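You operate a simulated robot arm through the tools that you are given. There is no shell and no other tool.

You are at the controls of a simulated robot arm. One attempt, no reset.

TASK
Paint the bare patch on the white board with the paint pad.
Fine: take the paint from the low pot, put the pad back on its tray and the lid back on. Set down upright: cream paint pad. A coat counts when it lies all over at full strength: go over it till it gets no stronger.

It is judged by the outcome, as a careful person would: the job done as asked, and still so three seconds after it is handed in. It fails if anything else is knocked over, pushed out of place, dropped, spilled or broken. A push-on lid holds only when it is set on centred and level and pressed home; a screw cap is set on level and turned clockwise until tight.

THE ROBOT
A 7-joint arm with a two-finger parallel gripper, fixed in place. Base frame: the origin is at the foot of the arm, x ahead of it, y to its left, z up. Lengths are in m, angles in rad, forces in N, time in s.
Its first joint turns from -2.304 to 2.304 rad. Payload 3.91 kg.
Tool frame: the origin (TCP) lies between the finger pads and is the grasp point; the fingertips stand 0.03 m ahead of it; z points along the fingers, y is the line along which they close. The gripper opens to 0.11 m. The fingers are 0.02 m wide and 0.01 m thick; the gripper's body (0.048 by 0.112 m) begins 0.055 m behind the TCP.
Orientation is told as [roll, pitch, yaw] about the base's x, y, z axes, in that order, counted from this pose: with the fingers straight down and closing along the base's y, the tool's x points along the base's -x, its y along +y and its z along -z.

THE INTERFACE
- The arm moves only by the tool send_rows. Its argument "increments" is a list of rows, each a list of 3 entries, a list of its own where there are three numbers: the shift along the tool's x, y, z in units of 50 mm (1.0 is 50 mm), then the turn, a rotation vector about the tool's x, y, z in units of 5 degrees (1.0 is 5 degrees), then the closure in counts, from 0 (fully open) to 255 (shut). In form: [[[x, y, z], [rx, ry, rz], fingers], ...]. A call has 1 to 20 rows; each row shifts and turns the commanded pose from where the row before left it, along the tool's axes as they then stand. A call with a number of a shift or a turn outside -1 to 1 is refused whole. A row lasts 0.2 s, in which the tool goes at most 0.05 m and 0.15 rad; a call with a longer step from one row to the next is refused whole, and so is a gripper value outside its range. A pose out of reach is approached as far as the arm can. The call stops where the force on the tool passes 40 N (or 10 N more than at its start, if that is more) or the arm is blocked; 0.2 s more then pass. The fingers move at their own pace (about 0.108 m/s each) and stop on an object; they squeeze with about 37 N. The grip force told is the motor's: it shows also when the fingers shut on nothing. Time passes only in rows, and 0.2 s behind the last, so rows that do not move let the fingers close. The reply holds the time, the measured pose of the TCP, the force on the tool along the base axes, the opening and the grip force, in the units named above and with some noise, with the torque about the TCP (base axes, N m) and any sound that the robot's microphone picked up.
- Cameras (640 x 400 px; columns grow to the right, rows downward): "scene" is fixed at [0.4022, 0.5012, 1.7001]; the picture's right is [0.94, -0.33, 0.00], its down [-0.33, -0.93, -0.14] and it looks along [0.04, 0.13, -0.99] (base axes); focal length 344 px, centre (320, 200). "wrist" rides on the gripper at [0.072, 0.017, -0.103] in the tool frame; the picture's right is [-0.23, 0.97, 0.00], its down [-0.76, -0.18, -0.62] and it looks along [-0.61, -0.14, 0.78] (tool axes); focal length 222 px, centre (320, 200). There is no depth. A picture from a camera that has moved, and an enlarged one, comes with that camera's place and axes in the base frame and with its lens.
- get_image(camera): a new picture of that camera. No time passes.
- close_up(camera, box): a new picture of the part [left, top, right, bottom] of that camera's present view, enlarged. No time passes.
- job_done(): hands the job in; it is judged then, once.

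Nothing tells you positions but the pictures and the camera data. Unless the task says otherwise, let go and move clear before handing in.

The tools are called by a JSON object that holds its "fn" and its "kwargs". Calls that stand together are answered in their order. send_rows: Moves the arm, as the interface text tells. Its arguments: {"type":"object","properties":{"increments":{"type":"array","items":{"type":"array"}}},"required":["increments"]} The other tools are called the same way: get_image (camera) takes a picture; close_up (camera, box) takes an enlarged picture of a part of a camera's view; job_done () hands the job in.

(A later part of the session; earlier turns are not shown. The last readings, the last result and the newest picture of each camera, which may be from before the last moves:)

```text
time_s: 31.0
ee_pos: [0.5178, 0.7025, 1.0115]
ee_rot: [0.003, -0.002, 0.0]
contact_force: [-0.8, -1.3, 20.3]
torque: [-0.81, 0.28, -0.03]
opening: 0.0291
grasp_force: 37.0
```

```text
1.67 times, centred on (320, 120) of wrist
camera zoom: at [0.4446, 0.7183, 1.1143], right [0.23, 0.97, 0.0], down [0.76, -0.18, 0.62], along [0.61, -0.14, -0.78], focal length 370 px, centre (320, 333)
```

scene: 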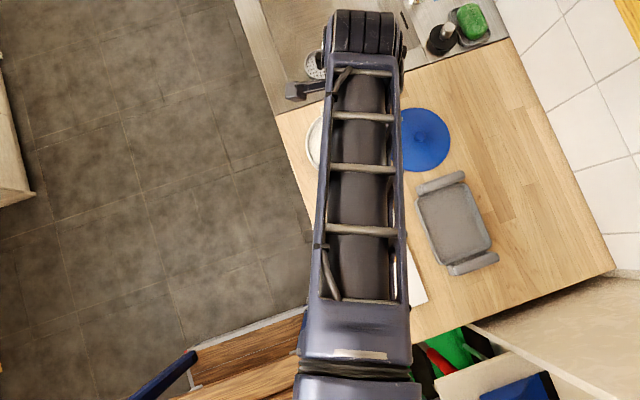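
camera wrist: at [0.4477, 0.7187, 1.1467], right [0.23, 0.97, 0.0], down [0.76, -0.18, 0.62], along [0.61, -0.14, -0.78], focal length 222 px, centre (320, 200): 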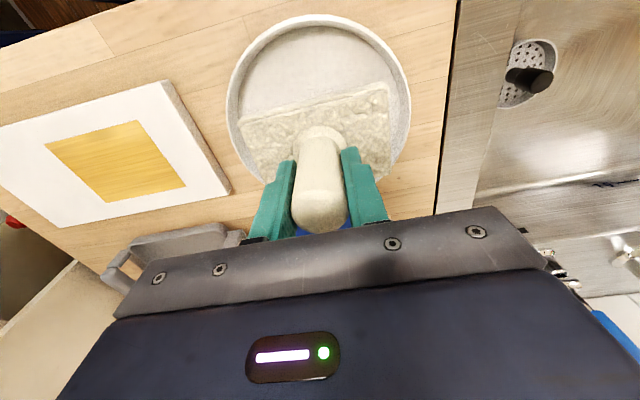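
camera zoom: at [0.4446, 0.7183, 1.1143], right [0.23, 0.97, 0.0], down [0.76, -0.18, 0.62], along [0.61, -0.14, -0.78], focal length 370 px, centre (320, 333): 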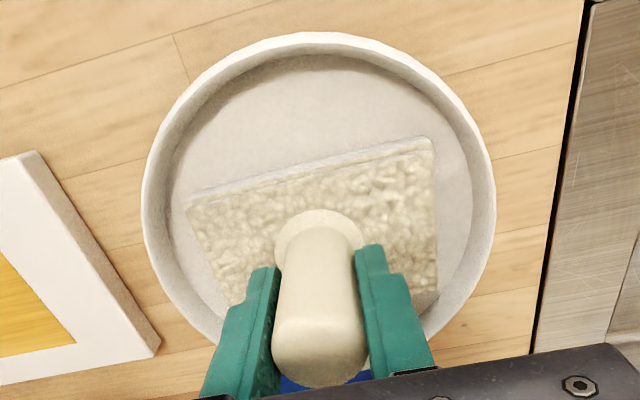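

The pad is now resting on the paint surface with about 20 N. I'll hold it briefly, then ease the pressure and check.

{"fn": "send_rows", "kwargs": {"increments": [[[0, 0, 0.01], [0, 0, 0], 255], [[0, 0, 0], [0, 0, 0], 255], [[0, 0, 0], [0, 0, 0], 255], [[0, 0, -0.03], [0, 0, 0], 255], [[0, 0, 0], [0, 0, 0], 255]]}}

{"fn": "get_image", "kwargs": {"camera": "wrist"}}

```text
time_s: 32.2
ee_pos: [0.5174, 0.7014, 1.0104]
ee_rot: [0.001, 0.0, -0.001]
contact_force: [3.6, 3.5, 26.7]
torque: [-0.38, -0.2, 0.02]
opening: 0.0291
grasp_force: 37.2
```

```text
taken
camera wrist: at [0.4447, 0.7183, 1.1139], right [0.23, 0.97, 0.0], down [0.76, -0.18, 0.62], along [0.61, -0.14, -0.78], focal length 222 px, centre (320, 200)
```

wrist: 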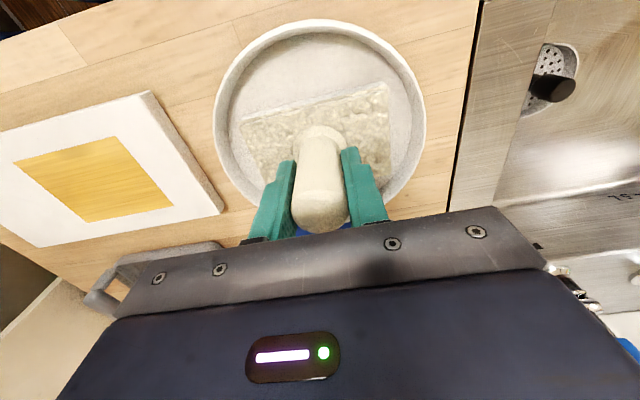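

The pressure is now even and the pad should be loaded. I'll raise it just above the paint and pause there to let any excess drip back.

{"fn": "send_rows", "kwargs": {"increments": [[[0, 0, -0.05], [0, 0, 0], 255], [[0, 0, -0.1], [0, 0, 0], 255], [[0, 0, -0.2], [0, 0, 0], 255], [[0, 0, 0], [0, 0, 0], 255], [[0, 0, 0], [0, 0, 0], 255], [[0, 0, 0], [0, 0, 0], 255], [[0, 0, 0], [0, 0, 0], 255], [[0, 0, 0], [0, 0, 0], 255], [[0, 0, 0], [0, 0, 0], 255], [[0, 0, 0], [0, 0, 0], 255]]}}

{"fn": "close_up", "kwargs": {"camera": "wrist", "box": [200, 0, 440, 240]}}

{"fn": "close_up", "kwargs": {"camera": "scene", "box": [290, 90, 410, 190]}}

```text
time_s: 34.4
ee_pos: [0.5171, 0.7017, 1.0272]
ee_rot: [0.001, 0.0, -0.001]
contact_force: [0.1, 0.5, -0.9]
torque: [0.03, 0.0, 0.01]
opening: 0.029
grasp_force: 37.0
```

```text
1.67 times, centred on (320, 120) of wrist
camera zoom: at [0.4446, 0.7189, 1.1308], right [0.23, 0.97, 0.0], down [0.76, -0.18, 0.62], along [0.61, -0.14, -0.78], focal length 370 px, centre (320, 333)
```

zoom: 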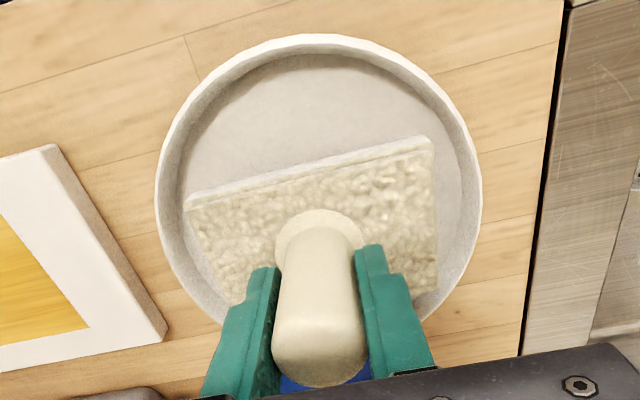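

```text
4.00 times, centred on (350, 140) of scene
camera zoom: at [0.4022, 0.5012, 1.7001], right [0.94, -0.33, 0.0], down [-0.33, -0.93, -0.14], along [0.04, 0.13, -0.99], focal length 1378 px, centre (200, 440)
```

zoom: 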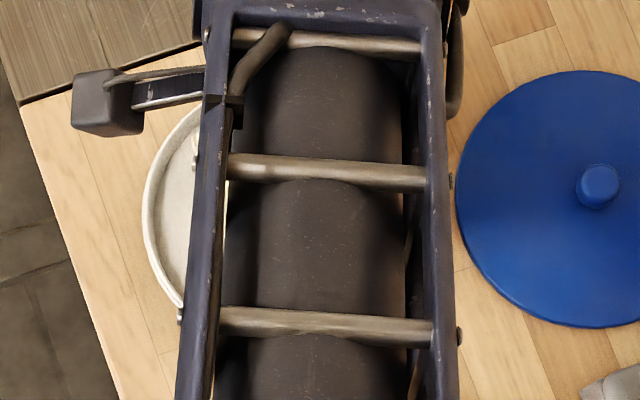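

The pad's lower edge looks wet with white paint and nothing has dripped outside the pot. I'll lift clear and carry it over to the board patch, centred near (0.525, 0.470).

{"fn": "send_rows", "kwargs": {"increments": [[[0, 0, -0.4], [0, 0, 0], 255], [[0, 0, -0.5], [0, 0, 0], 255], [[0, 0, -0.4], [0, 0, 0], 255], [[-0.02, -0.4, 0], [0, 0, 0], 255], [[-0.02, -0.6, 0], [0, 0, 0], 255], [[-0.02, -0.6, 0], [0, 0, 0], 255], [[-0.02, -0.6, 0], [0, 0, 0], 255], [[-0.02, -0.6, 0], [0, 0, 0], 255], [[-0.02, -0.6, 0], [0, 0, 0], 255], [[-0.02, -0.6, 0], [0, 0, 0], 255], [[-0.02, -0.634, 0], [0, 0, 0], 255], [[0, 0, 0], [0, 0, 0], 255]]}}

{"fn": "get_image", "kwargs": {"camera": "wrist"}}

{"fn": "get_image", "kwargs": {"camera": "scene"}}

```text
time_s: 37.0
ee_pos: [0.5252, 0.4688, 1.0926]
ee_rot: [0.0, -0.001, 0.001]
contact_force: [-0.3, -0.3, 0.0]
torque: [0.02, -0.03, -0.04]
opening: 0.029
grasp_force: 36.9
```

```text
taken
camera wrist: at [0.4524, 0.4866, 1.1962], right [0.23, 0.97, 0.0], down [0.76, -0.18, 0.62], along [0.61, -0.14, -0.78], focal length 222 px, centre (320, 200)
```

wrist: 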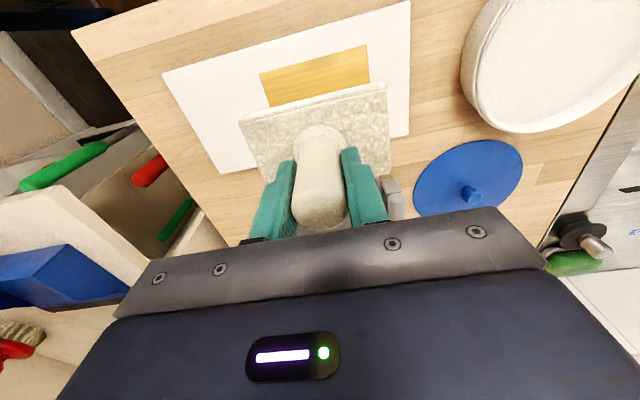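

```text
taken
```

scene: 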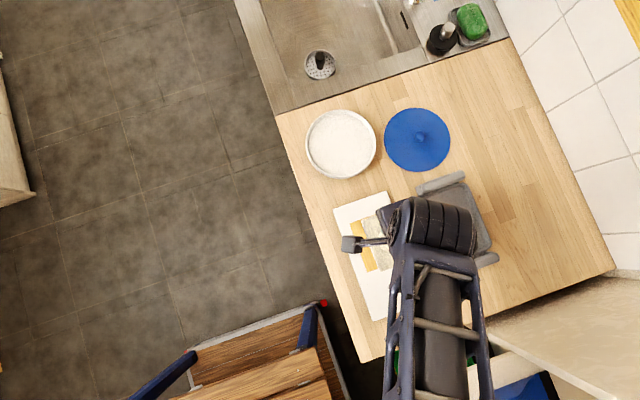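

The pad is above the patch, whose near edge shows at x of about 0.483 and y from 0.410 to 0.530. I'll lower to just above the board.

{"fn": "send_rows", "kwargs": {"increments": [[[0.02, 0.02, 0.4], [0, 0, 0], 255], [[0, 0, 0.5], [0, 0, 0], 255], [[0, 0, 0.5], [0, 0, 0], 255], [[0, 0, 0.3], [0, 0, 0], 255], [[0, 0, 0.1], [0, 0, 0], 255], [[0, 0, 0], [0, 0, 0], 255]]}}

{"fn": "get_image", "kwargs": {"camera": "wrist"}}

```text
time_s: 38.4
ee_pos: [0.5243, 0.4711, 1.0012]
ee_rot: [0.001, 0.0, 0.0]
contact_force: [-0.4, 0.1, -1.1]
torque: [-0.01, 0.01, 0.0]
opening: 0.0289
grasp_force: 37.0
```

```text
taken
camera wrist: at [0.4514, 0.4879, 1.106], right [0.23, 0.97, 0.0], down [0.76, -0.18, 0.62], along [0.61, -0.14, -0.78], focal length 222 px, centre (320, 200)
```

wrist: 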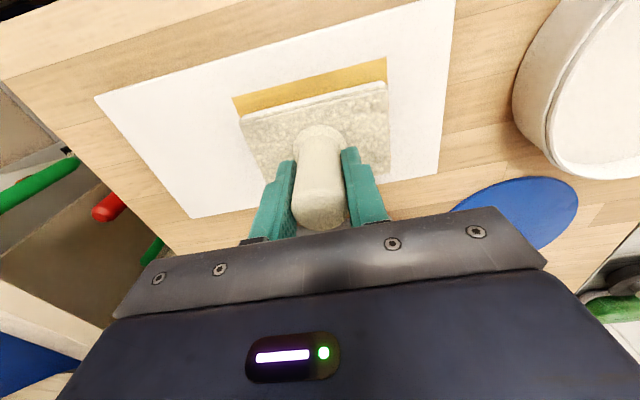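

{"fn": "send_rows", "kwargs": {"increments": [[[0, 0, 0.06], [0, 0, 0], 255], [[0, 0, 0.06], [0, 0, 0], 255], [[0, 0, 0], [0, 0, 0], 255]]}}

```text
time_s: 39.2
ee_pos: [0.524, 0.4703, 0.9974]
ee_rot: [-0.001, 0.002, 0.001]
contact_force: [0.3, -0.3, 1.6]
torque: [0.12, 0.0, 0.04]
opening: 0.0289
grasp_force: 37.5
```

{"fn": "send_rows", "kwargs": {"increments": [[[0, 0, 0.02], [0, 0, 0], 255], [[0, 0, 0.02], [0, 0, 0], 255], [[0, 0, 0], [0, 0, 0], 255]]}}

{"fn": "close_up", "kwargs": {"camera": "wrist", "box": [200, 0, 440, 240]}}

```text
time_s: 40.0
ee_pos: [0.5242, 0.4717, 0.996]
ee_rot: [0.003, 0.0, 0.0]
contact_force: [0.6, -1.6, 32.1]
torque: [-0.8, 0.22, 0.03]
opening: 0.029
grasp_force: 36.7
```

```text
1.67 times, centred on (320, 120) of wrist
camera zoom: at [0.4515, 0.4877, 1.0994], right [0.23, 0.97, 0.0], down [0.76, -0.18, 0.62], along [0.61, -0.14, -0.78], focal length 370 px, centre (320, 333)
```

zoom: 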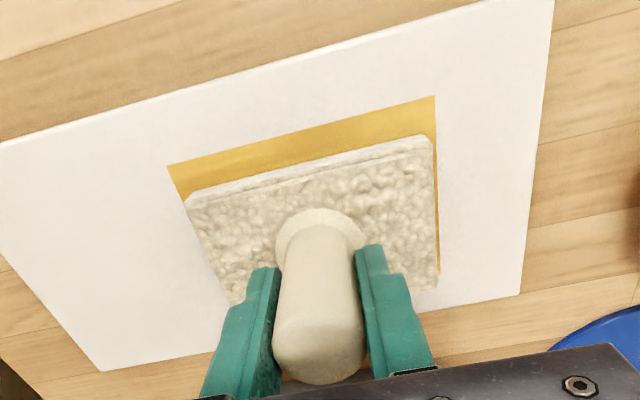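

The pad is on the patch and the present pressure is high, so I'll lighten it by 1 mm. Then I'll scrub in short overlapping strokes that reach a few mm past the patch edges but stay on the board.

{"fn": "send_rows", "kwargs": {"increments": [[[0, 0, -0.02], [0, 0, 0], 255], [[0.16, -0.18, 0], [0, 0, 0], 255], [[0.16, -0.18, 0], [0, 0, 0], 255], [[-0.19, 0, 0], [0, 0, 0], 255], [[-0.19, 0, 0], [0, 0, 0], 255], [[-0.19, 0, 0], [0, 0, 0], 255], [[0, 0.22, 0], [0, 0, 0], 255], [[0.19, 0, 0], [0, 0, 0], 255], [[0.19, 0, 0], [0, 0, 0], 255], [[0.19, 0, 0], [0, 0, 0], 255], [[0, 0.22, 0], [0, 0, 0], 255], [[-0.19, 0, 0], [0, 0, 0], 255], [[-0.19, 0, 0], [0, 0, 0], 255], [[-0.19, 0, 0], [0, 0, 0], 255], [[0, 0.22, 0], [0, 0, 0], 255], [[0.19, 0, 0], [0, 0, 0], 255], [[0.19, 0, 0], [0, 0, 0], 255], [[0.19, 0, 0], [0, 0, 0], 255], [[0, 0, 0], [0, 0, 0], 255]]}}

{"fn": "get_image", "kwargs": {"camera": "wrist"}}

{"fn": "close_up", "kwargs": {"camera": "wrist", "box": [200, 0, 440, 240]}}

```text
time_s: 44.0
ee_pos: [0.5087, 0.4852, 0.996]
ee_rot: [0.0, -0.001, 0.0]
contact_force: [0.6, 0.3, -1.2]
torque: [0.01, -0.02, 0.0]
opening: 0.0289
grasp_force: 36.9
```

```text
taken
camera wrist: at [0.4355, 0.5031, 1.099], right [0.23, 0.97, 0.0], down [0.76, -0.18, 0.62], along [0.61, -0.14, -0.78], focal length 222 px, centre (320, 200)
```

wrist: 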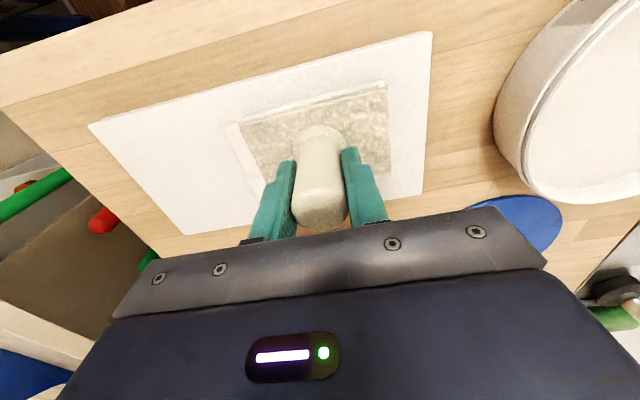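

```text
1.67 times, centred on (320, 120) of wrist
camera zoom: at [0.4355, 0.5031, 1.099], right [0.23, 0.97, 0.0], down [0.76, -0.18, 0.62], along [0.61, -0.14, -0.78], focal length 370 px, centre (320, 333)
```

zoom: 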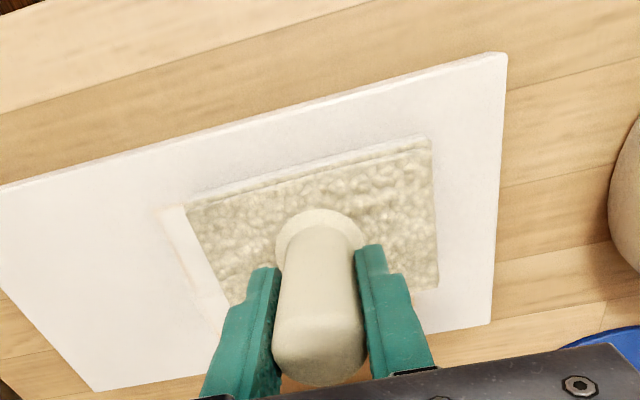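

The patch has turned whitish, and a faintly warmer strip at the left suggests the coat is still thin. I'll lift and go back above the pot, where the wrist camera can see the whole patch.

{"fn": "send_rows", "kwargs": {"increments": [[[0, 0, -0.3], [0, 0, 0], 255], [[0, 0, -0.6], [0, 0, 0], 255], [[0, 0, -0.7], [0, 0, 0], 255], [[0, 0, -0.4], [0, 0, 0], 255], [[-0.02, 0.4, 0], [0, 0, 0], 255], [[-0.02, 0.6, 0], [0, 0, 0], 255], [[-0.02, 0.7, 0], [0, 0, 0], 255], [[-0.02, 0.7, 0], [0, 0, 0], 255], [[-0.02, 0.7, 0], [0, 0, 0], 255], [[-0.02, 0.7, 0], [0, 0, 0], 255], [[-0.04, 0.53, 0], [0, 0, 0], 255], [[0, 0, 0], [0, 0, 0], 255]]}}

{"fn": "get_image", "kwargs": {"camera": "wrist"}}

{"fn": "close_up", "kwargs": {"camera": "wrist", "box": [20, 40, 260, 200]}}

{"fn": "get_image", "kwargs": {"camera": "scene"}}

```text
time_s: 46.6
ee_pos: [0.5158, 0.7036, 1.0963]
ee_rot: [-0.001, -0.001, 0.0]
contact_force: [-0.3, -0.5, -1.6]
torque: [-0.03, -0.03, 0.0]
opening: 0.0289
grasp_force: 36.9
```

```text
taken
camera wrist: at [0.4434, 0.7206, 1.1991], right [0.23, 0.97, 0.0], down [0.76, -0.18, 0.62], along [0.61, -0.14, -0.78], focal length 222 px, centre (320, 200)
```

wrist: 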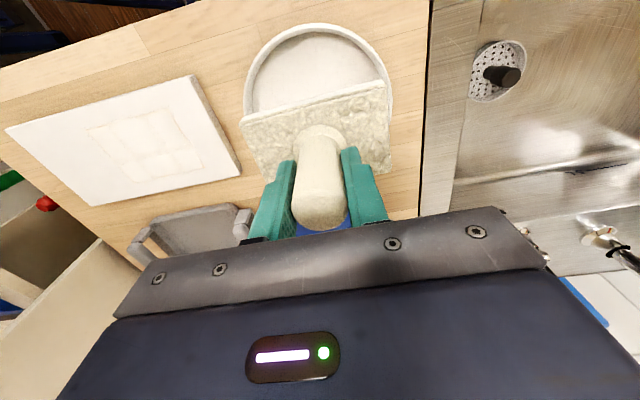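

```text
2.50 times, centred on (140, 120) of wrist
camera zoom: at [0.4434, 0.7206, 1.1991], right [0.23, 0.97, 0.0], down [0.76, -0.18, 0.62], along [0.61, -0.14, -0.78], focal length 555 px, centre (770, 400)
```

zoom: 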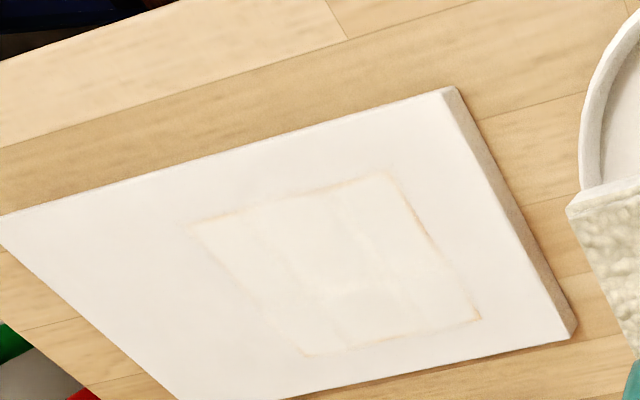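

```text
taken
```

scene: 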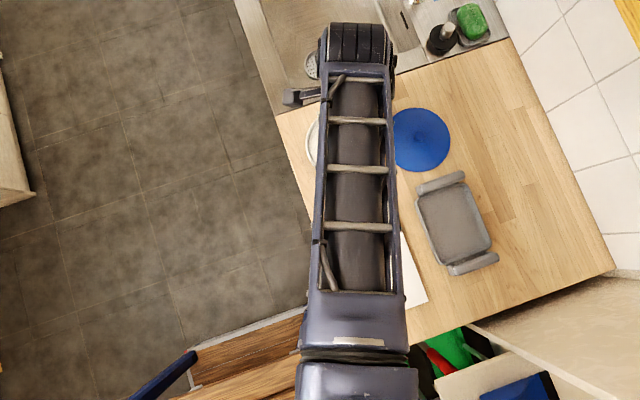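

The first coat covers the patch, but thin, warm-tinted lines remain along its borders. I'll dip again, then go over it with strokes reaching further past the edges.

{"fn": "send_rows", "kwargs": {"increments": [[[-0.02, -0.04, 0.4], [0, 0, 0], 255], [[0, 0, 0.5], [0, 0, 0], 255], [[0, 0, 0.4], [0, 0, 0], 255], [[0, 0, 0.2], [0, 0, 0], 255], [[0, 0, 0.1], [0, 0, 0], 255], [[0, 0, 0], [0, 0, 0], 255]]}}

{"fn": "close_up", "kwargs": {"camera": "wrist", "box": [200, 0, 440, 240]}}

```text
time_s: 48.0
ee_pos: [0.5155, 0.7012, 1.0161]
ee_rot: [0.0, 0.0, 0.001]
contact_force: [0.8, 0.1, -0.8]
torque: [0.01, 0.02, 0.01]
opening: 0.0289
grasp_force: 36.9
```

```text
1.67 times, centred on (320, 120) of wrist
camera zoom: at [0.4444, 0.7178, 1.119], right [0.23, 0.97, 0.0], down [0.76, -0.18, 0.62], along [0.61, -0.14, -0.78], focal length 370 px, centre (320, 333)
```

zoom: 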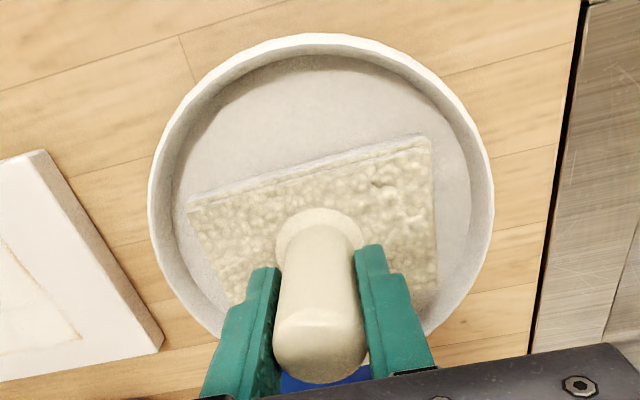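

{"fn": "send_rows", "kwargs": {"increments": [[[0, 0, 0.04], [0, 0, 0], 255], [[0, 0, 0.04], [0, 0, 0], 255], [[0, 0, 0.02], [0, 0, 0], 255], [[0, 0, 0], [0, 0, 0], 255], [[0, 0, 0], [0, 0, 0], 255]]}}

```text
time_s: 49.2
ee_pos: [0.517, 0.6991, 1.0125]
ee_rot: [0.004, -0.001, -0.001]
contact_force: [1.9, 1.1, 34.5]
torque: [-0.8, 0.13, -0.04]
opening: 0.0291
grasp_force: 36.8
```

{"fn": "send_rows", "kwargs": {"increments": [[[0, 0, -0.01], [0, 0, 0], 255], [[0, 0, 0], [0, 0, 0], 255], [[0, 0, 0], [0, 0, 0], 255], [[0, 0, -0.05], [0, 0, 0], 255], [[0, 0, -0.1], [0, 0, 0], 255], [[0, 0, -0.2], [0, 0, 0], 255], [[0, 0, 0], [0, 0, 0], 255], [[0, 0, 0], [0, 0, 0], 255], [[0, 0, 0], [0, 0, 0], 255], [[0, 0, 0], [0, 0, 0], 255], [[0, 0, 0], [0, 0, 0], 255], [[0, 0, 0], [0, 0, 0], 255]]}}

{"fn": "close_up", "kwargs": {"camera": "wrist", "box": [200, 0, 440, 240]}}

```text
time_s: 51.8
ee_pos: [0.5162, 0.7001, 1.0281]
ee_rot: [0.0, 0.001, 0.0]
contact_force: [-0.1, -0.4, -1.1]
torque: [-0.03, -0.02, 0.02]
opening: 0.029
grasp_force: 37.0
```

```text
1.67 times, centred on (320, 120) of wrist
camera zoom: at [0.4448, 0.7174, 1.1318], right [0.23, 0.97, 0.0], down [0.76, -0.18, 0.62], along [0.61, -0.14, -0.78], focal length 370 px, centre (320, 333)
```

zoom: 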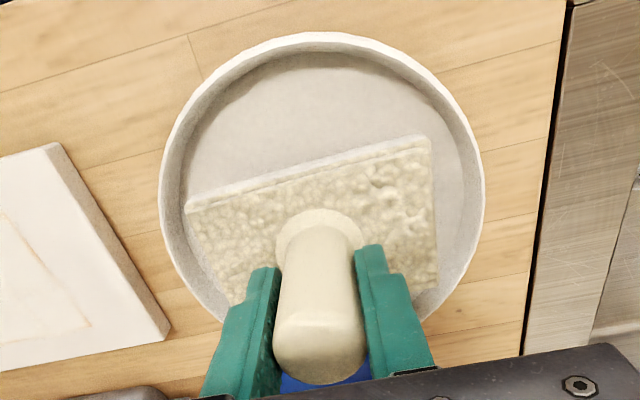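

{"fn": "send_rows", "kwargs": {"increments": [[[0, 0, -0.4], [0, 0, 0], 255], [[0, 0, -0.5], [0, 0, 0], 255], [[0, 0, -0.4], [0, 0, 0], 255], [[-0.02, -0.4, 0], [0, 0, 0], 255], [[-0.02, -0.6, 0], [0, 0, 0], 255], [[-0.02, -0.6, 0], [0, 0, 0], 255], [[-0.02, -0.6, 0], [0, 0, 0], 255], [[-0.02, -0.6, 0], [0, 0, 0], 255], [[-0.02, -0.6, 0], [0, 0, 0], 255], [[-0.02, -0.6, 0], [0, 0, 0], 255], [[-0.02, -0.6, 0], [0, 0, 0], 255], [[0, 0, 0.5], [0, 0, 0], 255], [[0, 0, 0.6], [0, 0, 0], 255], [[0, 0, 0.5], [0, 0, 0], 255], [[0, 0, 0.2], [0, 0, 0], 255], [[0, 0, 0], [0, 0, 0], 255]]}}

{"fn": "close_up", "kwargs": {"camera": "wrist", "box": [140, 0, 460, 200]}}

```text
time_s: 55.2
ee_pos: [0.5259, 0.4704, 1.0048]
ee_rot: [0.001, 0.001, 0.0]
contact_force: [0.0, -0.7, -1.0]
torque: [0.01, -0.04, 0.0]
opening: 0.0287
grasp_force: 37.3
```

```text
2.00 times, centred on (300, 100) of wrist
camera zoom: at [0.4521, 0.4884, 1.1071], right [0.23, 0.97, 0.0], down [0.76, -0.18, 0.62], along [0.61, -0.14, -0.78], focal length 444 px, centre (360, 400)
```

zoom: 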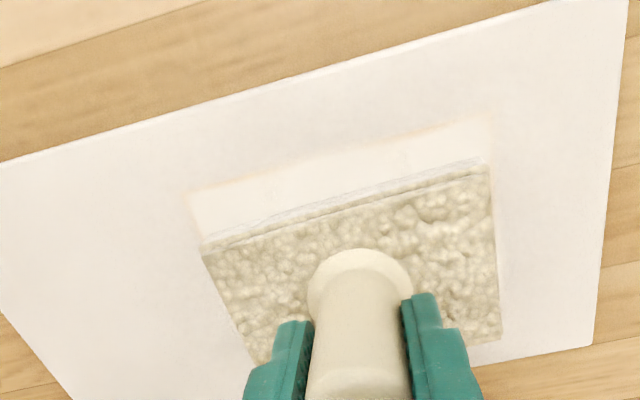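

I'll move to the near left end of the patch and touch down gently there.

{"fn": "send_rows", "kwargs": {"increments": [[[0.48, -0.45, 0], [0, 0, 0], 255], [[0, 0, 0.1], [0, 0, 0], 255], [[0, 0, 0.06], [0, 0, 0], 255], [[0, 0, 0.03], [0, 0, 0], 255], [[0, 0, 0], [0, 0, 0], 255]]}}

```text
time_s: 56.2
ee_pos: [0.5014, 0.4491, 0.9994]
ee_rot: [0.003, -0.004, -0.002]
contact_force: [-1.7, -3.5, 11.3]
torque: [-0.85, 0.05, -0.09]
opening: 0.029
grasp_force: 37.4
stopped in row 4: the force on the tool passed its limit at 46 N (the readings are from after the stop); the commanded pose is now the measured one
```

{"fn": "send_rows", "kwargs": {"increments": [[[0, 0, 0.0], [0.06, 0.04, 0.02], 255], [[0, 0, 0.01], [0, 0, 0], 255], [[0, 0, 0], [0, 0, 0], 255]]}}

```text
time_s: 57.0
ee_pos: [0.5018, 0.449, 0.9985]
ee_rot: [0.0, -0.001, -0.002]
contact_force: [3.0, 0.3, 18.0]
torque: [0.37, -0.37, -0.07]
opening: 0.0286
grasp_force: 37.0
```

Pressure is about 18 N and balanced. I'll run overlapping strokes across the patch.

{"fn": "send_rows", "kwargs": {"increments": [[[-0.2, 0, 0], [0, 0, 0], 255], [[-0.2, 0, 0], [0, 0, 0], 255], [[-0.2, 0, 0], [0, 0, 0], 255], [[-0.2, 0, 0], [0, 0, 0], 255], [[0, 0.2, 0], [0, 0, 0], 255], [[0.2, 0, 0], [0, 0, 0], 255], [[0.2, 0, 0], [0, 0, 0], 255], [[0.2, 0, 0], [0, 0, 0], 255], [[0.2, 0, 0], [0, 0, 0], 255], [[0, 0.2, 0], [0, 0, 0], 255], [[-0.2, 0, 0], [0, 0, 0], 255], [[-0.2, 0, 0], [0, 0, 0], 255], [[-0.2, 0, 0], [0, 0, 0], 255], [[-0.2, 0, 0], [0, 0, 0], 255]]}}

{"fn": "close_up", "kwargs": {"camera": "wrist", "box": [140, 0, 460, 200]}}

```text
time_s: 59.0
ee_pos: [0.5064, 0.4597, 0.9973]
ee_rot: [0.0, 0.002, -0.003]
contact_force: [-2.6, -1.7, 6.9]
torque: [-0.29, 0.44, -0.03]
opening: 0.0288
grasp_force: 36.6
stopped in row 9: the force on the tool passed its limit at 40 N (the readings are from after the stop); the commanded pose is now the measured one
```

```text
2.00 times, centred on (300, 100) of wrist
camera zoom: at [0.4333, 0.4765, 1.1008], right [0.23, 0.97, 0.0], down [0.76, -0.18, 0.62], along [0.61, -0.14, -0.78], focal length 444 px, centre (360, 400)
```

zoom: 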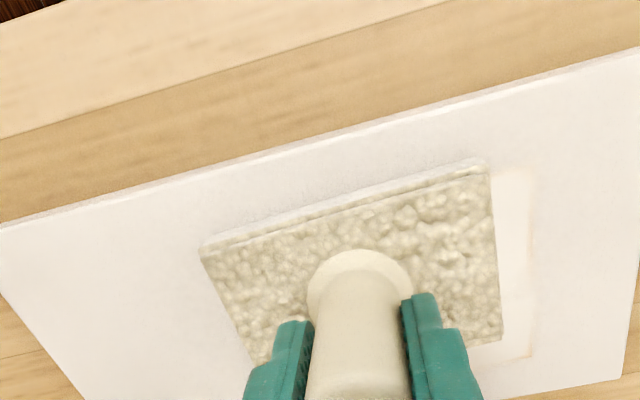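

The force limit interrupted the pass, and the pressure is now lighter at about 7 N. I'll continue the strokes from here toward +y.

{"fn": "send_rows", "kwargs": {"increments": [[[0.1, 0.0, 0], [0, 0, 0], 255], [[0, 0.2, 0], [0, 0, 0], 255], [[-0.2, 0, 0], [0, 0, 0], 255], [[-0.2, 0, 0], [0, 0, 0], 255], [[-0.2, 0, 0], [0, 0, 0], 255], [[-0.2, 0, 0], [0, 0, 0], 255], [[0, 0.2, 0], [0, 0, 0], 255], [[0.2, 0, 0], [0, 0, 0], 255], [[0.2, 0, 0], [0, 0, 0], 255], [[0.2, 0, 0], [0, 0, 0], 255], [[0.2, 0, 0], [0, 0, 0], 255], [[0, 0, 0], [0, 0, 0], 255]]}}

```text
time_s: 61.6
ee_pos: [0.5013, 0.478, 0.9985]
ee_rot: [-0.001, -0.002, -0.004]
contact_force: [4.5, 0.2, 17.4]
torque: [-0.11, -0.13, -0.02]
opening: 0.0289
grasp_force: 37.3
```

{"fn": "send_rows", "kwargs": {"increments": [[[0, 0.24, 0], [0, 0, 0], 255], [[-0.2, 0, 0], [0, 0, 0], 255], [[-0.2, 0, 0], [0, 0, 0], 255], [[-0.2, 0, 0], [0, 0, 0], 255], [[-0.2, 0, 0], [0, 0, 0], 255], [[0, -0.2, 0], [0, 0, 0], 255], [[0, -0.2, 0], [0, 0, 0], 255], [[0, -0.2, 0], [0, 0, 0], 255], [[0, -0.24, 0], [0, 0, 0], 255], [[0.2, 0, 0], [0, 0, 0], 255], [[0.2, 0, 0], [0, 0, 0], 255], [[0, 0.2, 0], [0, 0, 0], 255], [[0, 0.2, 0], [0, 0, 0], 255], [[0, 0.2, 0], [0, 0, 0], 255], [[0, 0.24, 0], [0, 0, 0], 255], [[0.2, 0, 0], [0, 0, 0], 255], [[0.2, 0, 0], [0, 0, 0], 255], [[0, 0, 0], [0, 0, 0], 255]]}}

{"fn": "close_up", "kwargs": {"camera": "wrist", "box": [140, 0, 460, 200]}}

```text
time_s: 65.4
ee_pos: [0.5008, 0.4911, 0.9979]
ee_rot: [0.001, 0.0, -0.003]
contact_force: [4.3, 1.2, 14.2]
torque: [-0.26, -0.07, -0.06]
opening: 0.0287
grasp_force: 36.7
```

```text
2.00 times, centred on (300, 100) of wrist
camera zoom: at [0.4285, 0.5081, 1.1008], right [0.23, 0.97, 0.0], down [0.76, -0.18, 0.62], along [0.61, -0.14, -0.78], focal length 444 px, centre (360, 400)
```

zoom: 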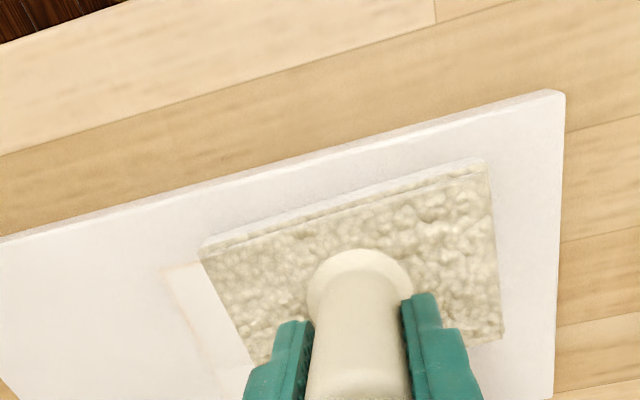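

A faint warm line still shows at the −y border. I'll run strokes on that side a bit further out, then lift and inspect.

{"fn": "send_rows", "kwargs": {"increments": [[[0, -0.25, 0], [0, 0, 0], 255], [[0, -0.25, 0], [0, 0, 0], 255], [[0, -0.25, 0], [0, 0, 0], 255], [[0, -0.25, 0], [0, 0, 0], 255], [[-0.2, 0, 0], [0, 0, 0], 255], [[-0.2, 0, 0], [0, 0, 0], 255], [[-0.2, 0, 0], [0, 0, 0], 255], [[-0.25, 0, 0], [0, 0, 0], 255], [[0, 0.3, 0], [0, 0, 0], 255], [[0, 0.3, 0], [0, 0, 0], 255], [[0, 0.4, 0], [0, 0, 0], 255], [[0, 0, 0], [0, 0, 0], 255]]}}

{"fn": "close_up", "kwargs": {"camera": "wrist", "box": [140, 0, 460, 200]}}

```text
time_s: 68.0
ee_pos: [0.5446, 0.4896, 0.9982]
ee_rot: [0.001, -0.001, -0.004]
contact_force: [0.2, -8.7, 19.7]
torque: [-0.77, 0.01, -0.06]
opening: 0.0288
grasp_force: 36.8
```

```text
2.00 times, centred on (300, 100) of wrist
camera zoom: at [0.4713, 0.5076, 1.1008], right [0.23, 0.97, 0.0], down [0.76, -0.18, 0.62], along [0.61, -0.14, -0.78], focal length 444 px, centre (360, 400)
```

zoom: 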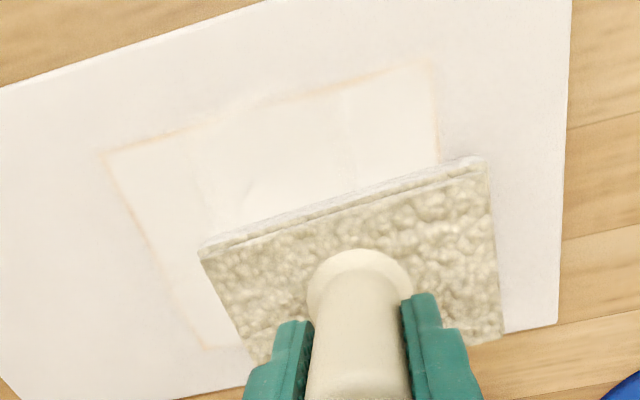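

{"fn": "close_up", "kwargs": {"camera": "wrist", "box": [180, 20, 370, 130]}}

```text
3.37 times, centred on (275, 75) of wrist
camera zoom: at [0.4713, 0.5076, 1.1008], right [0.23, 0.97, 0.0], down [0.76, -0.18, 0.62], along [0.61, -0.14, -0.78], focal length 748 px, centre (472, 621)
```

zoom: 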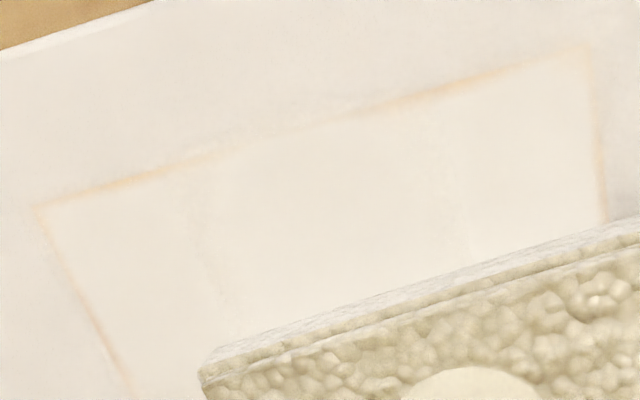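

Thin warm lines remain at the borders, so the pad is probably running low. I'll lift, dip again, and then work the borders with the pad's middle over them.

{"fn": "send_rows", "kwargs": {"increments": [[[0, 0, -0.3], [0, 0, 0], 255], [[0, 0, -0.6], [0, 0, 0], 255], [[0, 0, -0.7], [0, 0, 0], 255], [[0, 0, -0.4], [0, 0, 0], 255], [[0.07, 0.4, 0], [0, 0, 0], 255], [[0.07, 0.6, 0], [0, 0, 0], 255], [[0.07, 0.7, 0], [0, 0, 0], 255], [[0.07, 0.7, 0], [0, 0, 0], 255], [[0.07, 0.7, 0], [0, 0, 0], 255], [[0.07, 0.7, 0], [0, 0, 0], 255], [[0.1, 0.42, 0], [0.02, 0.02, 0.04], 255], [[0, 0, 0], [0, 0, 0], 255]]}}

{"fn": "get_image", "kwargs": {"camera": "wrist"}}

{"fn": "close_up", "kwargs": {"camera": "wrist", "box": [20, 40, 260, 200]}}

```text
time_s: 70.6
ee_pos: [0.5188, 0.7031, 1.097]
ee_rot: [-0.001, 0.0, -0.006]
contact_force: [0.3, -0.8, -2.1]
torque: [-0.02, -0.02, 0.0]
opening: 0.0291
grasp_force: 37.0
```

```text
taken
camera wrist: at [0.446, 0.7203, 1.2002], right [0.23, 0.97, 0.0], down [0.76, -0.18, 0.62], along [0.6, -0.15, -0.78], focal length 222 px, centre (320, 200)
```

wrist: 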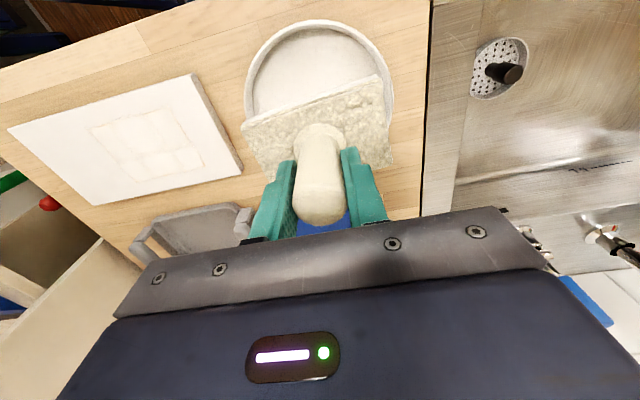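

```text
2.50 times, centred on (140, 120) of wrist
camera zoom: at [0.446, 0.7203, 1.2002], right [0.23, 0.97, 0.0], down [0.76, -0.18, 0.62], along [0.6, -0.15, -0.78], focal length 555 px, centre (770, 400)
```

zoom: 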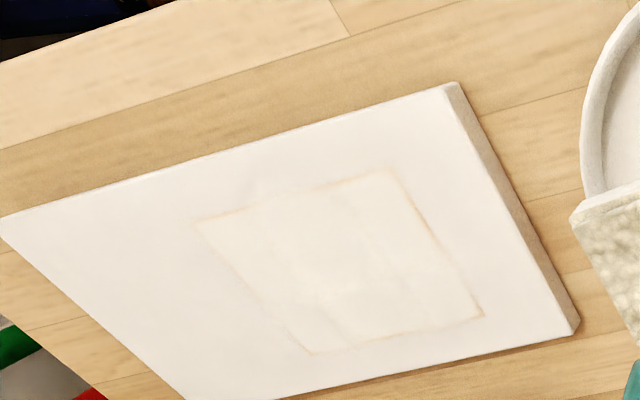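

{"fn": "close_up", "kwargs": {"camera": "wrist", "box": [200, 0, 440, 240]}}

```text
1.67 times, centred on (320, 120) of wrist
camera zoom: at [0.446, 0.7203, 1.2002], right [0.23, 0.97, 0.0], down [0.76, -0.18, 0.62], along [0.6, -0.15, -0.78], focal length 370 px, centre (320, 333)
```

zoom: 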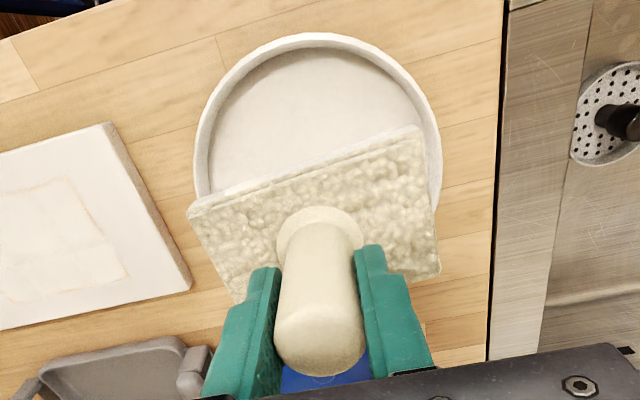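

The pad has twisted about 5° in the grip, so I'll turn the gripper to square it. Then I'll dip again.

{"fn": "send_rows", "kwargs": {"increments": [[[0.03, -0.04, 0.3], [0, 0, 0.5], 255], [[0.02, 0, 0.5], [0, 0, 0.5], 255], [[0, 0, 0.5], [0, 0, 0], 255], [[0, 0, 0.2], [0, 0, 0], 255], [[0, 0, 0], [0, 0, 0], 255]]}}

{"fn": "close_up", "kwargs": {"camera": "wrist", "box": [200, 0, 440, 240]}}

```text
time_s: 71.8
ee_pos: [0.5152, 0.7, 1.0221]
ee_rot: [-0.002, 0.0, -0.095]
contact_force: [0.9, 0.1, -0.7]
torque: [0.02, 0.01, 0.03]
opening: 0.0288
grasp_force: 36.8
```

```text
1.67 times, centred on (320, 120) of wrist
camera zoom: at [0.4452, 0.7241, 1.1253], right [0.32, 0.95, 0.0], down [0.74, -0.25, 0.62], along [0.59, -0.2, -0.78], focal length 370 px, centre (320, 333)
```

zoom: 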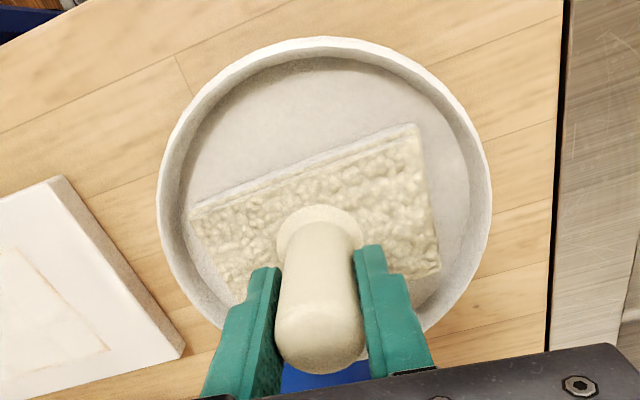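

{"fn": "send_rows", "kwargs": {"increments": [[[-0.03, 0, 0.1], [0, 0, 0], 255], [[0, 0, 0.06], [0, 0, 0], 255], [[0, 0, 0.03], [0, 0, 0], 255], [[0, 0, 0], [0, 0, 0], 255]]}}

```text
time_s: 72.8
ee_pos: [0.517, 0.6994, 1.0154]
ee_rot: [0.0, -0.001, -0.094]
contact_force: [3.0, 7.1, 33.3]
torque: [0.78, -0.07, -0.11]
opening: 0.0287
grasp_force: 36.6
```

{"fn": "send_rows", "kwargs": {"increments": [[[0, 0, -0.02], [0, 0, 0], 255], [[0, 0, 0], [0, 0, 0], 255], [[0, 0, 0], [0, 0, 0], 255], [[0, 0, 0], [0, 0, 0], 255], [[0, 0, -0.05], [0, 0, 0], 255], [[0, 0, -0.1], [0, 0, 0], 255], [[0, 0, -0.2], [0, 0, 0], 255], [[0, 0, 0], [0, 0, 0], 255], [[0, 0, 0], [0, 0, 0], 255], [[0, 0, 0], [0, 0, 0], 255], [[0, 0, 0], [0, 0, 0], 255], [[0, 0, 0], [0, 0, 0], 255], [[0, 0, 0], [0, 0, 0], 255]]}}

{"fn": "close_up", "kwargs": {"camera": "wrist", "box": [200, 0, 440, 240]}}

```text
time_s: 75.6
ee_pos: [0.5176, 0.6994, 1.0318]
ee_rot: [-0.002, 0.001, -0.093]
contact_force: [-0.8, 0.3, -0.8]
torque: [0.0, -0.03, -0.04]
opening: 0.0284
grasp_force: 36.9
```

```text
1.67 times, centred on (320, 120) of wrist
camera zoom: at [0.4471, 0.7238, 1.1342], right [0.32, 0.95, 0.0], down [0.74, -0.25, 0.62], along [0.59, -0.2, -0.78], focal length 370 px, centre (320, 333)
```

zoom: 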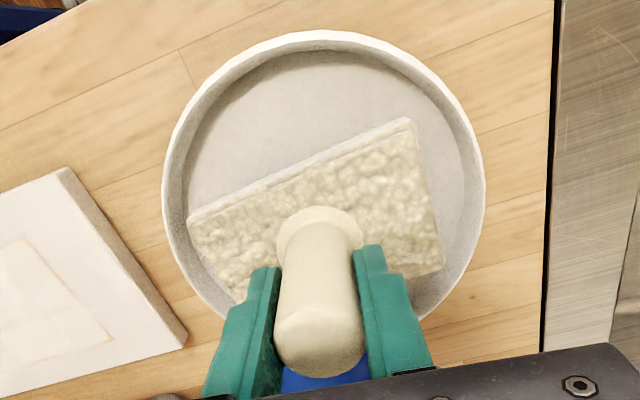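

The pad turned a little more in the grip, so I'll trim the yaw again while carrying it back to the board. I'll use lighter pressure from here on.

{"fn": "send_rows", "kwargs": {"increments": [[[0, 0, -0.4], [0, 0, 0.3], 255], [[0, 0, -0.5], [0, 0, 0.35], 255], [[0, 0, -0.4], [0, 0, 0], 255], [[-0.101, -0.565, 0], [0, 0, 0], 255], [[-0.101, -0.565, 0], [0, 0, 0], 255], [[-0.101, -0.565, 0], [0, 0, 0], 255], [[-0.101, -0.565, 0], [0, 0, 0], 255], [[-0.101, -0.565, 0], [0, 0, 0], 255], [[-0.101, -0.565, 0], [0, 0, 0], 255], [[-0.101, -0.565, 0], [0, 0, 0], 255], [[-0.101, -0.565, 0], [0, 0, 0], 255], [[0, 0, 0], [0, 0, 0], 255]]}}

{"fn": "get_image", "kwargs": {"camera": "wrist"}}

{"fn": "close_up", "kwargs": {"camera": "wrist", "box": [140, 0, 460, 200]}}

```text
time_s: 78.2
ee_pos: [0.5231, 0.4694, 1.0963]
ee_rot: [-0.002, 0.0, -0.149]
contact_force: [0.7, -0.6, 0.0]
torque: [0.0, 0.01, 0.02]
opening: 0.0281
grasp_force: 36.6
```

```text
taken
camera wrist: at [0.4551, 0.4986, 1.1997], right [0.37, 0.93, 0.0], down [0.73, -0.29, 0.62], along [0.58, -0.23, -0.78], focal length 222 px, centre (320, 200)
```

wrist: 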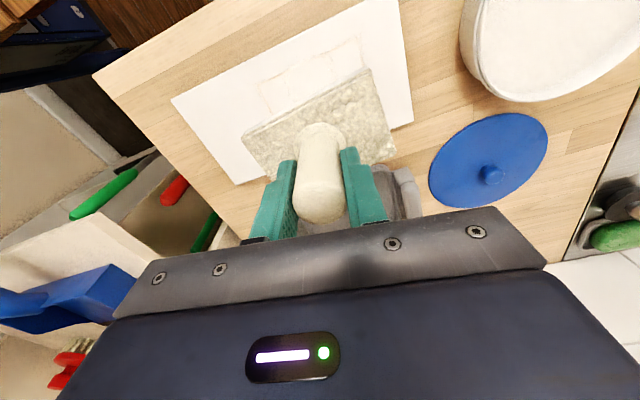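

```text
2.00 times, centred on (300, 100) of wrist
camera zoom: at [0.4551, 0.4986, 1.1997], right [0.37, 0.93, 0.0], down [0.73, -0.29, 0.62], along [0.58, -0.23, -0.78], focal length 444 px, centre (360, 400)
```

zoom: 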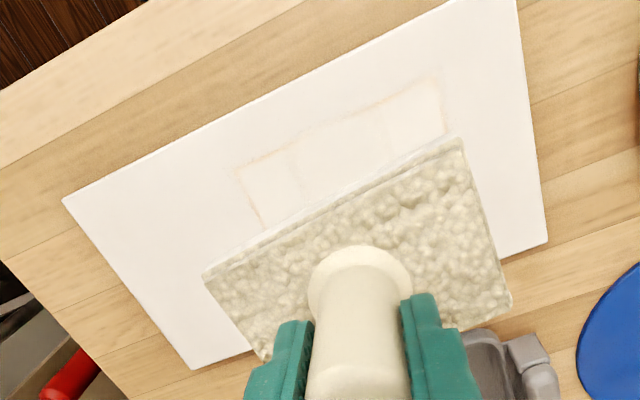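

The pad is square with the board again. I'll go to the near −y corner and lower gently.

{"fn": "send_rows", "kwargs": {"increments": [[[0.3, -0.68, 0.2], [0, 0, 0], 255], [[0, 0, 0.5], [0, 0, 0], 255], [[0, 0, 0.5], [0, 0, 0], 255], [[0, 0, 0.4], [0, 0, 0], 255], [[0, 0, 0.1], [0, 0, 0], 255], [[0, 0, 0], [0, 0, 0], 255]]}}

```text
time_s: 79.6
ee_pos: [0.5046, 0.4381, 1.0112]
ee_rot: [-0.001, 0.001, -0.152]
contact_force: [0.8, -0.8, -0.6]
torque: [0.01, 0.02, -0.04]
opening: 0.0282
grasp_force: 37.5
```

{"fn": "send_rows", "kwargs": {"increments": [[[0, 0, 0.06], [0, 0, 0], 255], [[0, 0, 0.04], [0, 0, 0], 255], [[0, 0, 0.03], [0, 0, 0], 255], [[0, 0, 0.02], [0, 0, 0], 255], [[0, 0, 0], [0, 0, 0], 255]]}}

```text
time_s: 80.8
ee_pos: [0.5032, 0.4383, 1.0047]
ee_rot: [-0.001, 0.0, -0.152]
contact_force: [-0.2, 0.1, -0.5]
torque: [-0.03, 0.02, -0.03]
opening: 0.0282
grasp_force: 36.8
```

{"fn": "send_rows", "kwargs": {"increments": [[[0, 0, 0.03], [0, 0, 0], 255], [[0, 0, 0.02], [0, 0, 0], 255], [[0, 0, 0.02], [0, 0, 0], 255], [[0, 0, 0], [0, 0, 0], 255]]}}

```text
time_s: 81.8
ee_pos: [0.5042, 0.4391, 1.0015]
ee_rot: [-0.002, 0.001, -0.152]
contact_force: [-1.5, -1.9, 14.9]
torque: [-0.02, -0.33, -0.18]
opening: 0.0278
grasp_force: 36.9
```

Contact is even at about 15 N. Now I'll make long strokes in y, stepping across in x.

{"fn": "send_rows", "kwargs": {"increments": [[[0.048, 0.317, 0], [0, 0, 0], 255], [[0.048, 0.317, 0], [0, 0, 0], 255], [[0.048, 0.317, 0], [0, 0, 0], 255], [[0.048, 0.317, 0], [0, 0, 0], 255], [[-0.198, 0.03, 0], [0, 0, 0], 255], [[-0.048, -0.317, 0], [0, 0, 0], 255], [[-0.048, -0.317, 0], [0, 0, 0], 255], [[-0.048, -0.317, 0], [0, 0, 0], 255], [[-0.048, -0.317, 0], [0, 0, 0], 255], [[-0.198, 0.03, 0], [0, 0, 0], 255], [[0.048, 0.317, 0], [0, 0, 0], 255], [[0.048, 0.317, 0], [0, 0, 0], 255], [[0.048, 0.317, 0], [0, 0, 0], 255], [[0.048, 0.317, 0], [0, 0, 0], 255]]}}

{"fn": "close_up", "kwargs": {"camera": "wrist", "box": [140, 0, 460, 200]}}

```text
time_s: 84.8
ee_pos: [0.5238, 0.5027, 0.9997]
ee_rot: [-0.003, 0.002, -0.152]
contact_force: [1.1, -9.9, 19.5]
torque: [-0.09, -0.22, -0.05]
opening: 0.0278
grasp_force: 37.7
```

```text
2.00 times, centred on (300, 100) of wrist
camera zoom: at [0.4547, 0.5311, 1.104], right [0.37, 0.93, 0.0], down [0.73, -0.29, 0.62], along [0.58, -0.23, -0.78], focal length 444 px, centre (360, 400)
```

zoom: 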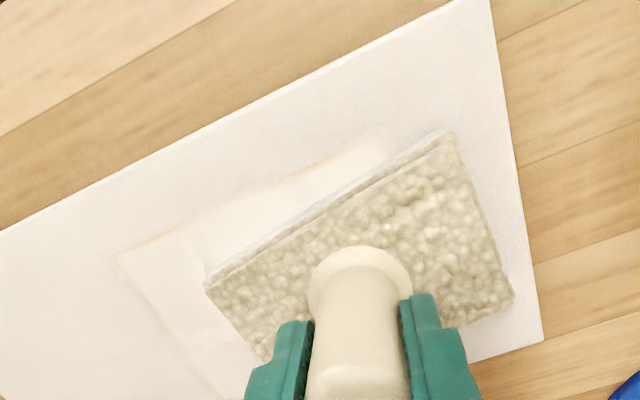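

{"fn": "close_up", "kwargs": {"camera": "wrist", "box": [180, 60, 340, 160]}}

{"fn": "close_up", "kwargs": {"camera": "scene", "box": [320, 180, 440, 330]}}

```text
4.00 times, centred on (260, 110) of wrist
camera zoom: at [0.4547, 0.5311, 1.104], right [0.37, 0.93, 0.0], down [0.73, -0.29, 0.62], along [0.58, -0.23, -0.78], focal length 888 px, centre (560, 560)
```

zoom: 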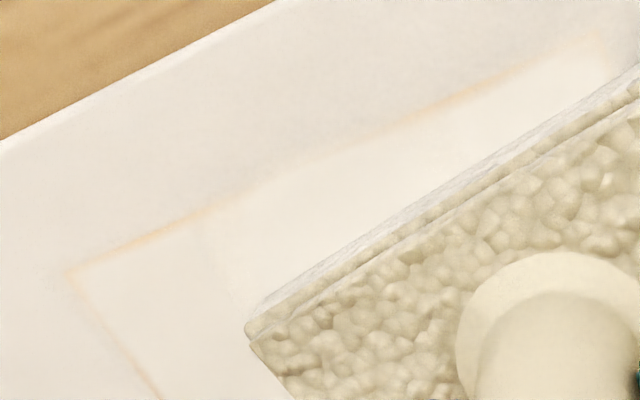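

```text
2.67 times, centred on (380, 255) of scene
camera zoom: at [0.4022, 0.5012, 1.7001], right [0.94, -0.33, 0.0], down [-0.33, -0.93, -0.14], along [0.04, 0.13, -0.99], focal length 919 px, centre (160, 53)
```

zoom: 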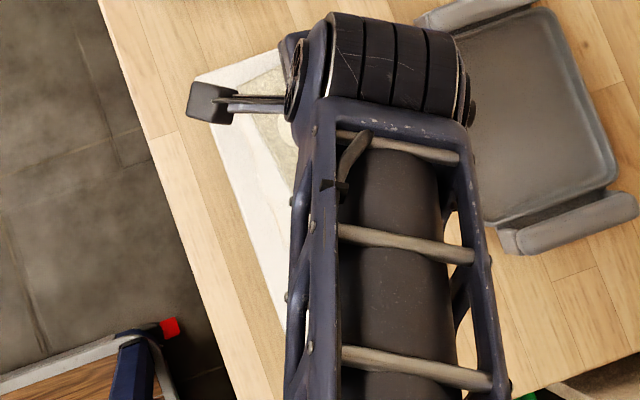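

The coat builds up with each pass, and the ends and borders lag behind the middle. I'll scrub in x at the +y end now.

{"fn": "send_rows", "kwargs": {"increments": [[[-0.22, 0.033, 0], [0, 0, 0], 255], [[-0.22, 0.033, 0], [0, 0, 0], 255], [[0.22, -0.033, 0], [0, 0, 0], 255], [[0.22, -0.033, 0], [0, 0, 0], 255], [[0.22, -0.033, 0], [0, 0, 0], 255], [[0.22, -0.033, 0], [0, 0, 0], 255], [[-0.036, -0.238, 0], [0, 0, 0], 255], [[-0.22, 0.033, 0], [0, 0, 0], 255], [[-0.22, 0.033, 0], [0, 0, 0], 255], [[-0.22, 0.033, 0], [0, 0, 0], 255], [[-0.22, 0.033, 0], [0, 0, 0], 255], [[0.036, 0.238, 0], [0, 0, 0], 255], [[0.22, -0.033, 0], [0, 0, 0], 255], [[0.22, -0.033, 0], [0, 0, 0], 255], [[0.22, -0.033, 0], [0, 0, 0], 255], [[0.22, -0.033, 0], [0, 0, 0], 255], [[0, 0, 0], [0, 0, 0], 255]]}}

{"fn": "close_up", "kwargs": {"camera": "wrist", "box": [140, 0, 460, 200]}}

```text
time_s: 88.4
ee_pos: [0.5016, 0.5022, 0.9998]
ee_rot: [-0.002, 0.001, -0.151]
contact_force: [4.3, 0.1, 15.3]
torque: [0.11, -0.27, -0.04]
opening: 0.028
grasp_force: 37.0
```

```text
2.00 times, centred on (300, 100) of wrist
camera zoom: at [0.4318, 0.5309, 1.1038], right [0.37, 0.93, 0.0], down [0.73, -0.29, 0.62], along [0.58, -0.23, -0.78], focal length 444 px, centre (360, 400)
```

zoom: 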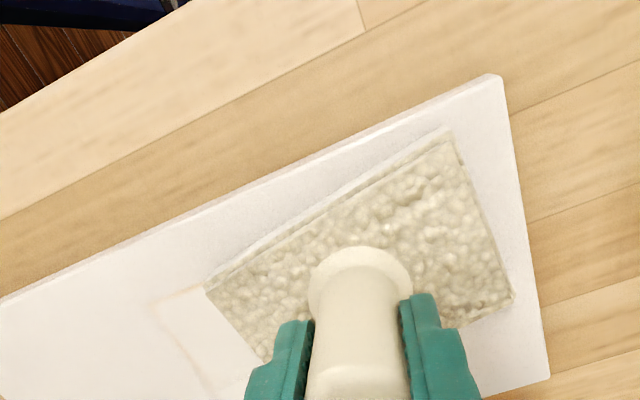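

{"fn": "send_rows", "kwargs": {"increments": [[[-0.048, -0.317, 0], [0, 0, 0], 255], [[-0.048, -0.317, 0], [0, 0, 0], 255], [[-0.048, -0.317, 0], [0, 0, 0], 255], [[-0.048, -0.317, 0], [0, 0, 0], 255], [[-0.22, 0.033, 0], [0, 0, 0], 255], [[-0.22, 0.033, 0], [0, 0, 0], 255], [[-0.22, 0.033, 0], [0, 0, 0], 255], [[-0.22, 0.033, 0], [0, 0, 0], 255], [[0.036, 0.238, 0], [0, 0, 0], 255], [[0.22, -0.033, 0], [0, 0, 0], 255], [[0.22, -0.033, 0], [0, 0, 0], 255], [[0.22, -0.033, 0], [0, 0, 0], 255], [[0.22, -0.033, 0], [0, 0, 0], 255], [[-0.036, -0.238, 0], [0, 0, 0], 255], [[-0.22, 0.033, 0], [0, 0, 0], 255], [[-0.22, 0.033, 0], [0, 0, 0], 255], [[-0.22, 0.033, 0], [0, 0, 0], 255], [[-0.22, 0.033, 0], [0, 0, 0], 255], [[0, 0, 0], [0, 0, 0], 255]]}}

{"fn": "close_up", "kwargs": {"camera": "wrist", "box": [140, 0, 460, 200]}}

```text
time_s: 92.4
ee_pos: [0.5464, 0.4394, 1.0007]
ee_rot: [-0.001, 0.0, -0.152]
contact_force: [-2.2, -0.6, 5.0]
torque: [0.17, 0.06, -0.02]
opening: 0.0278
grasp_force: 37.3
```

```text
2.00 times, centred on (300, 100) of wrist
camera zoom: at [0.4768, 0.467, 1.1038], right [0.37, 0.93, 0.0], down [0.73, -0.29, 0.62], along [0.58, -0.23, -0.78], focal length 444 px, centre (360, 400)
```

zoom: 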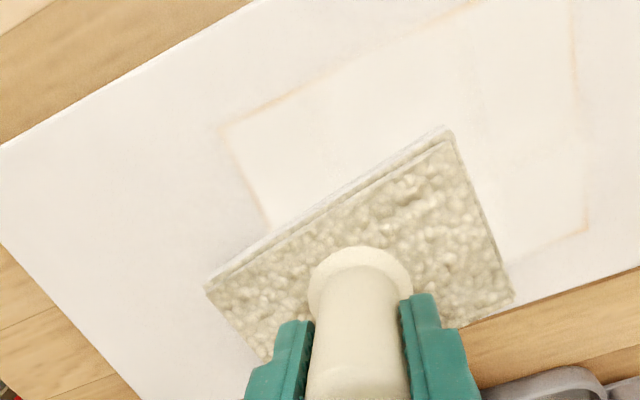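

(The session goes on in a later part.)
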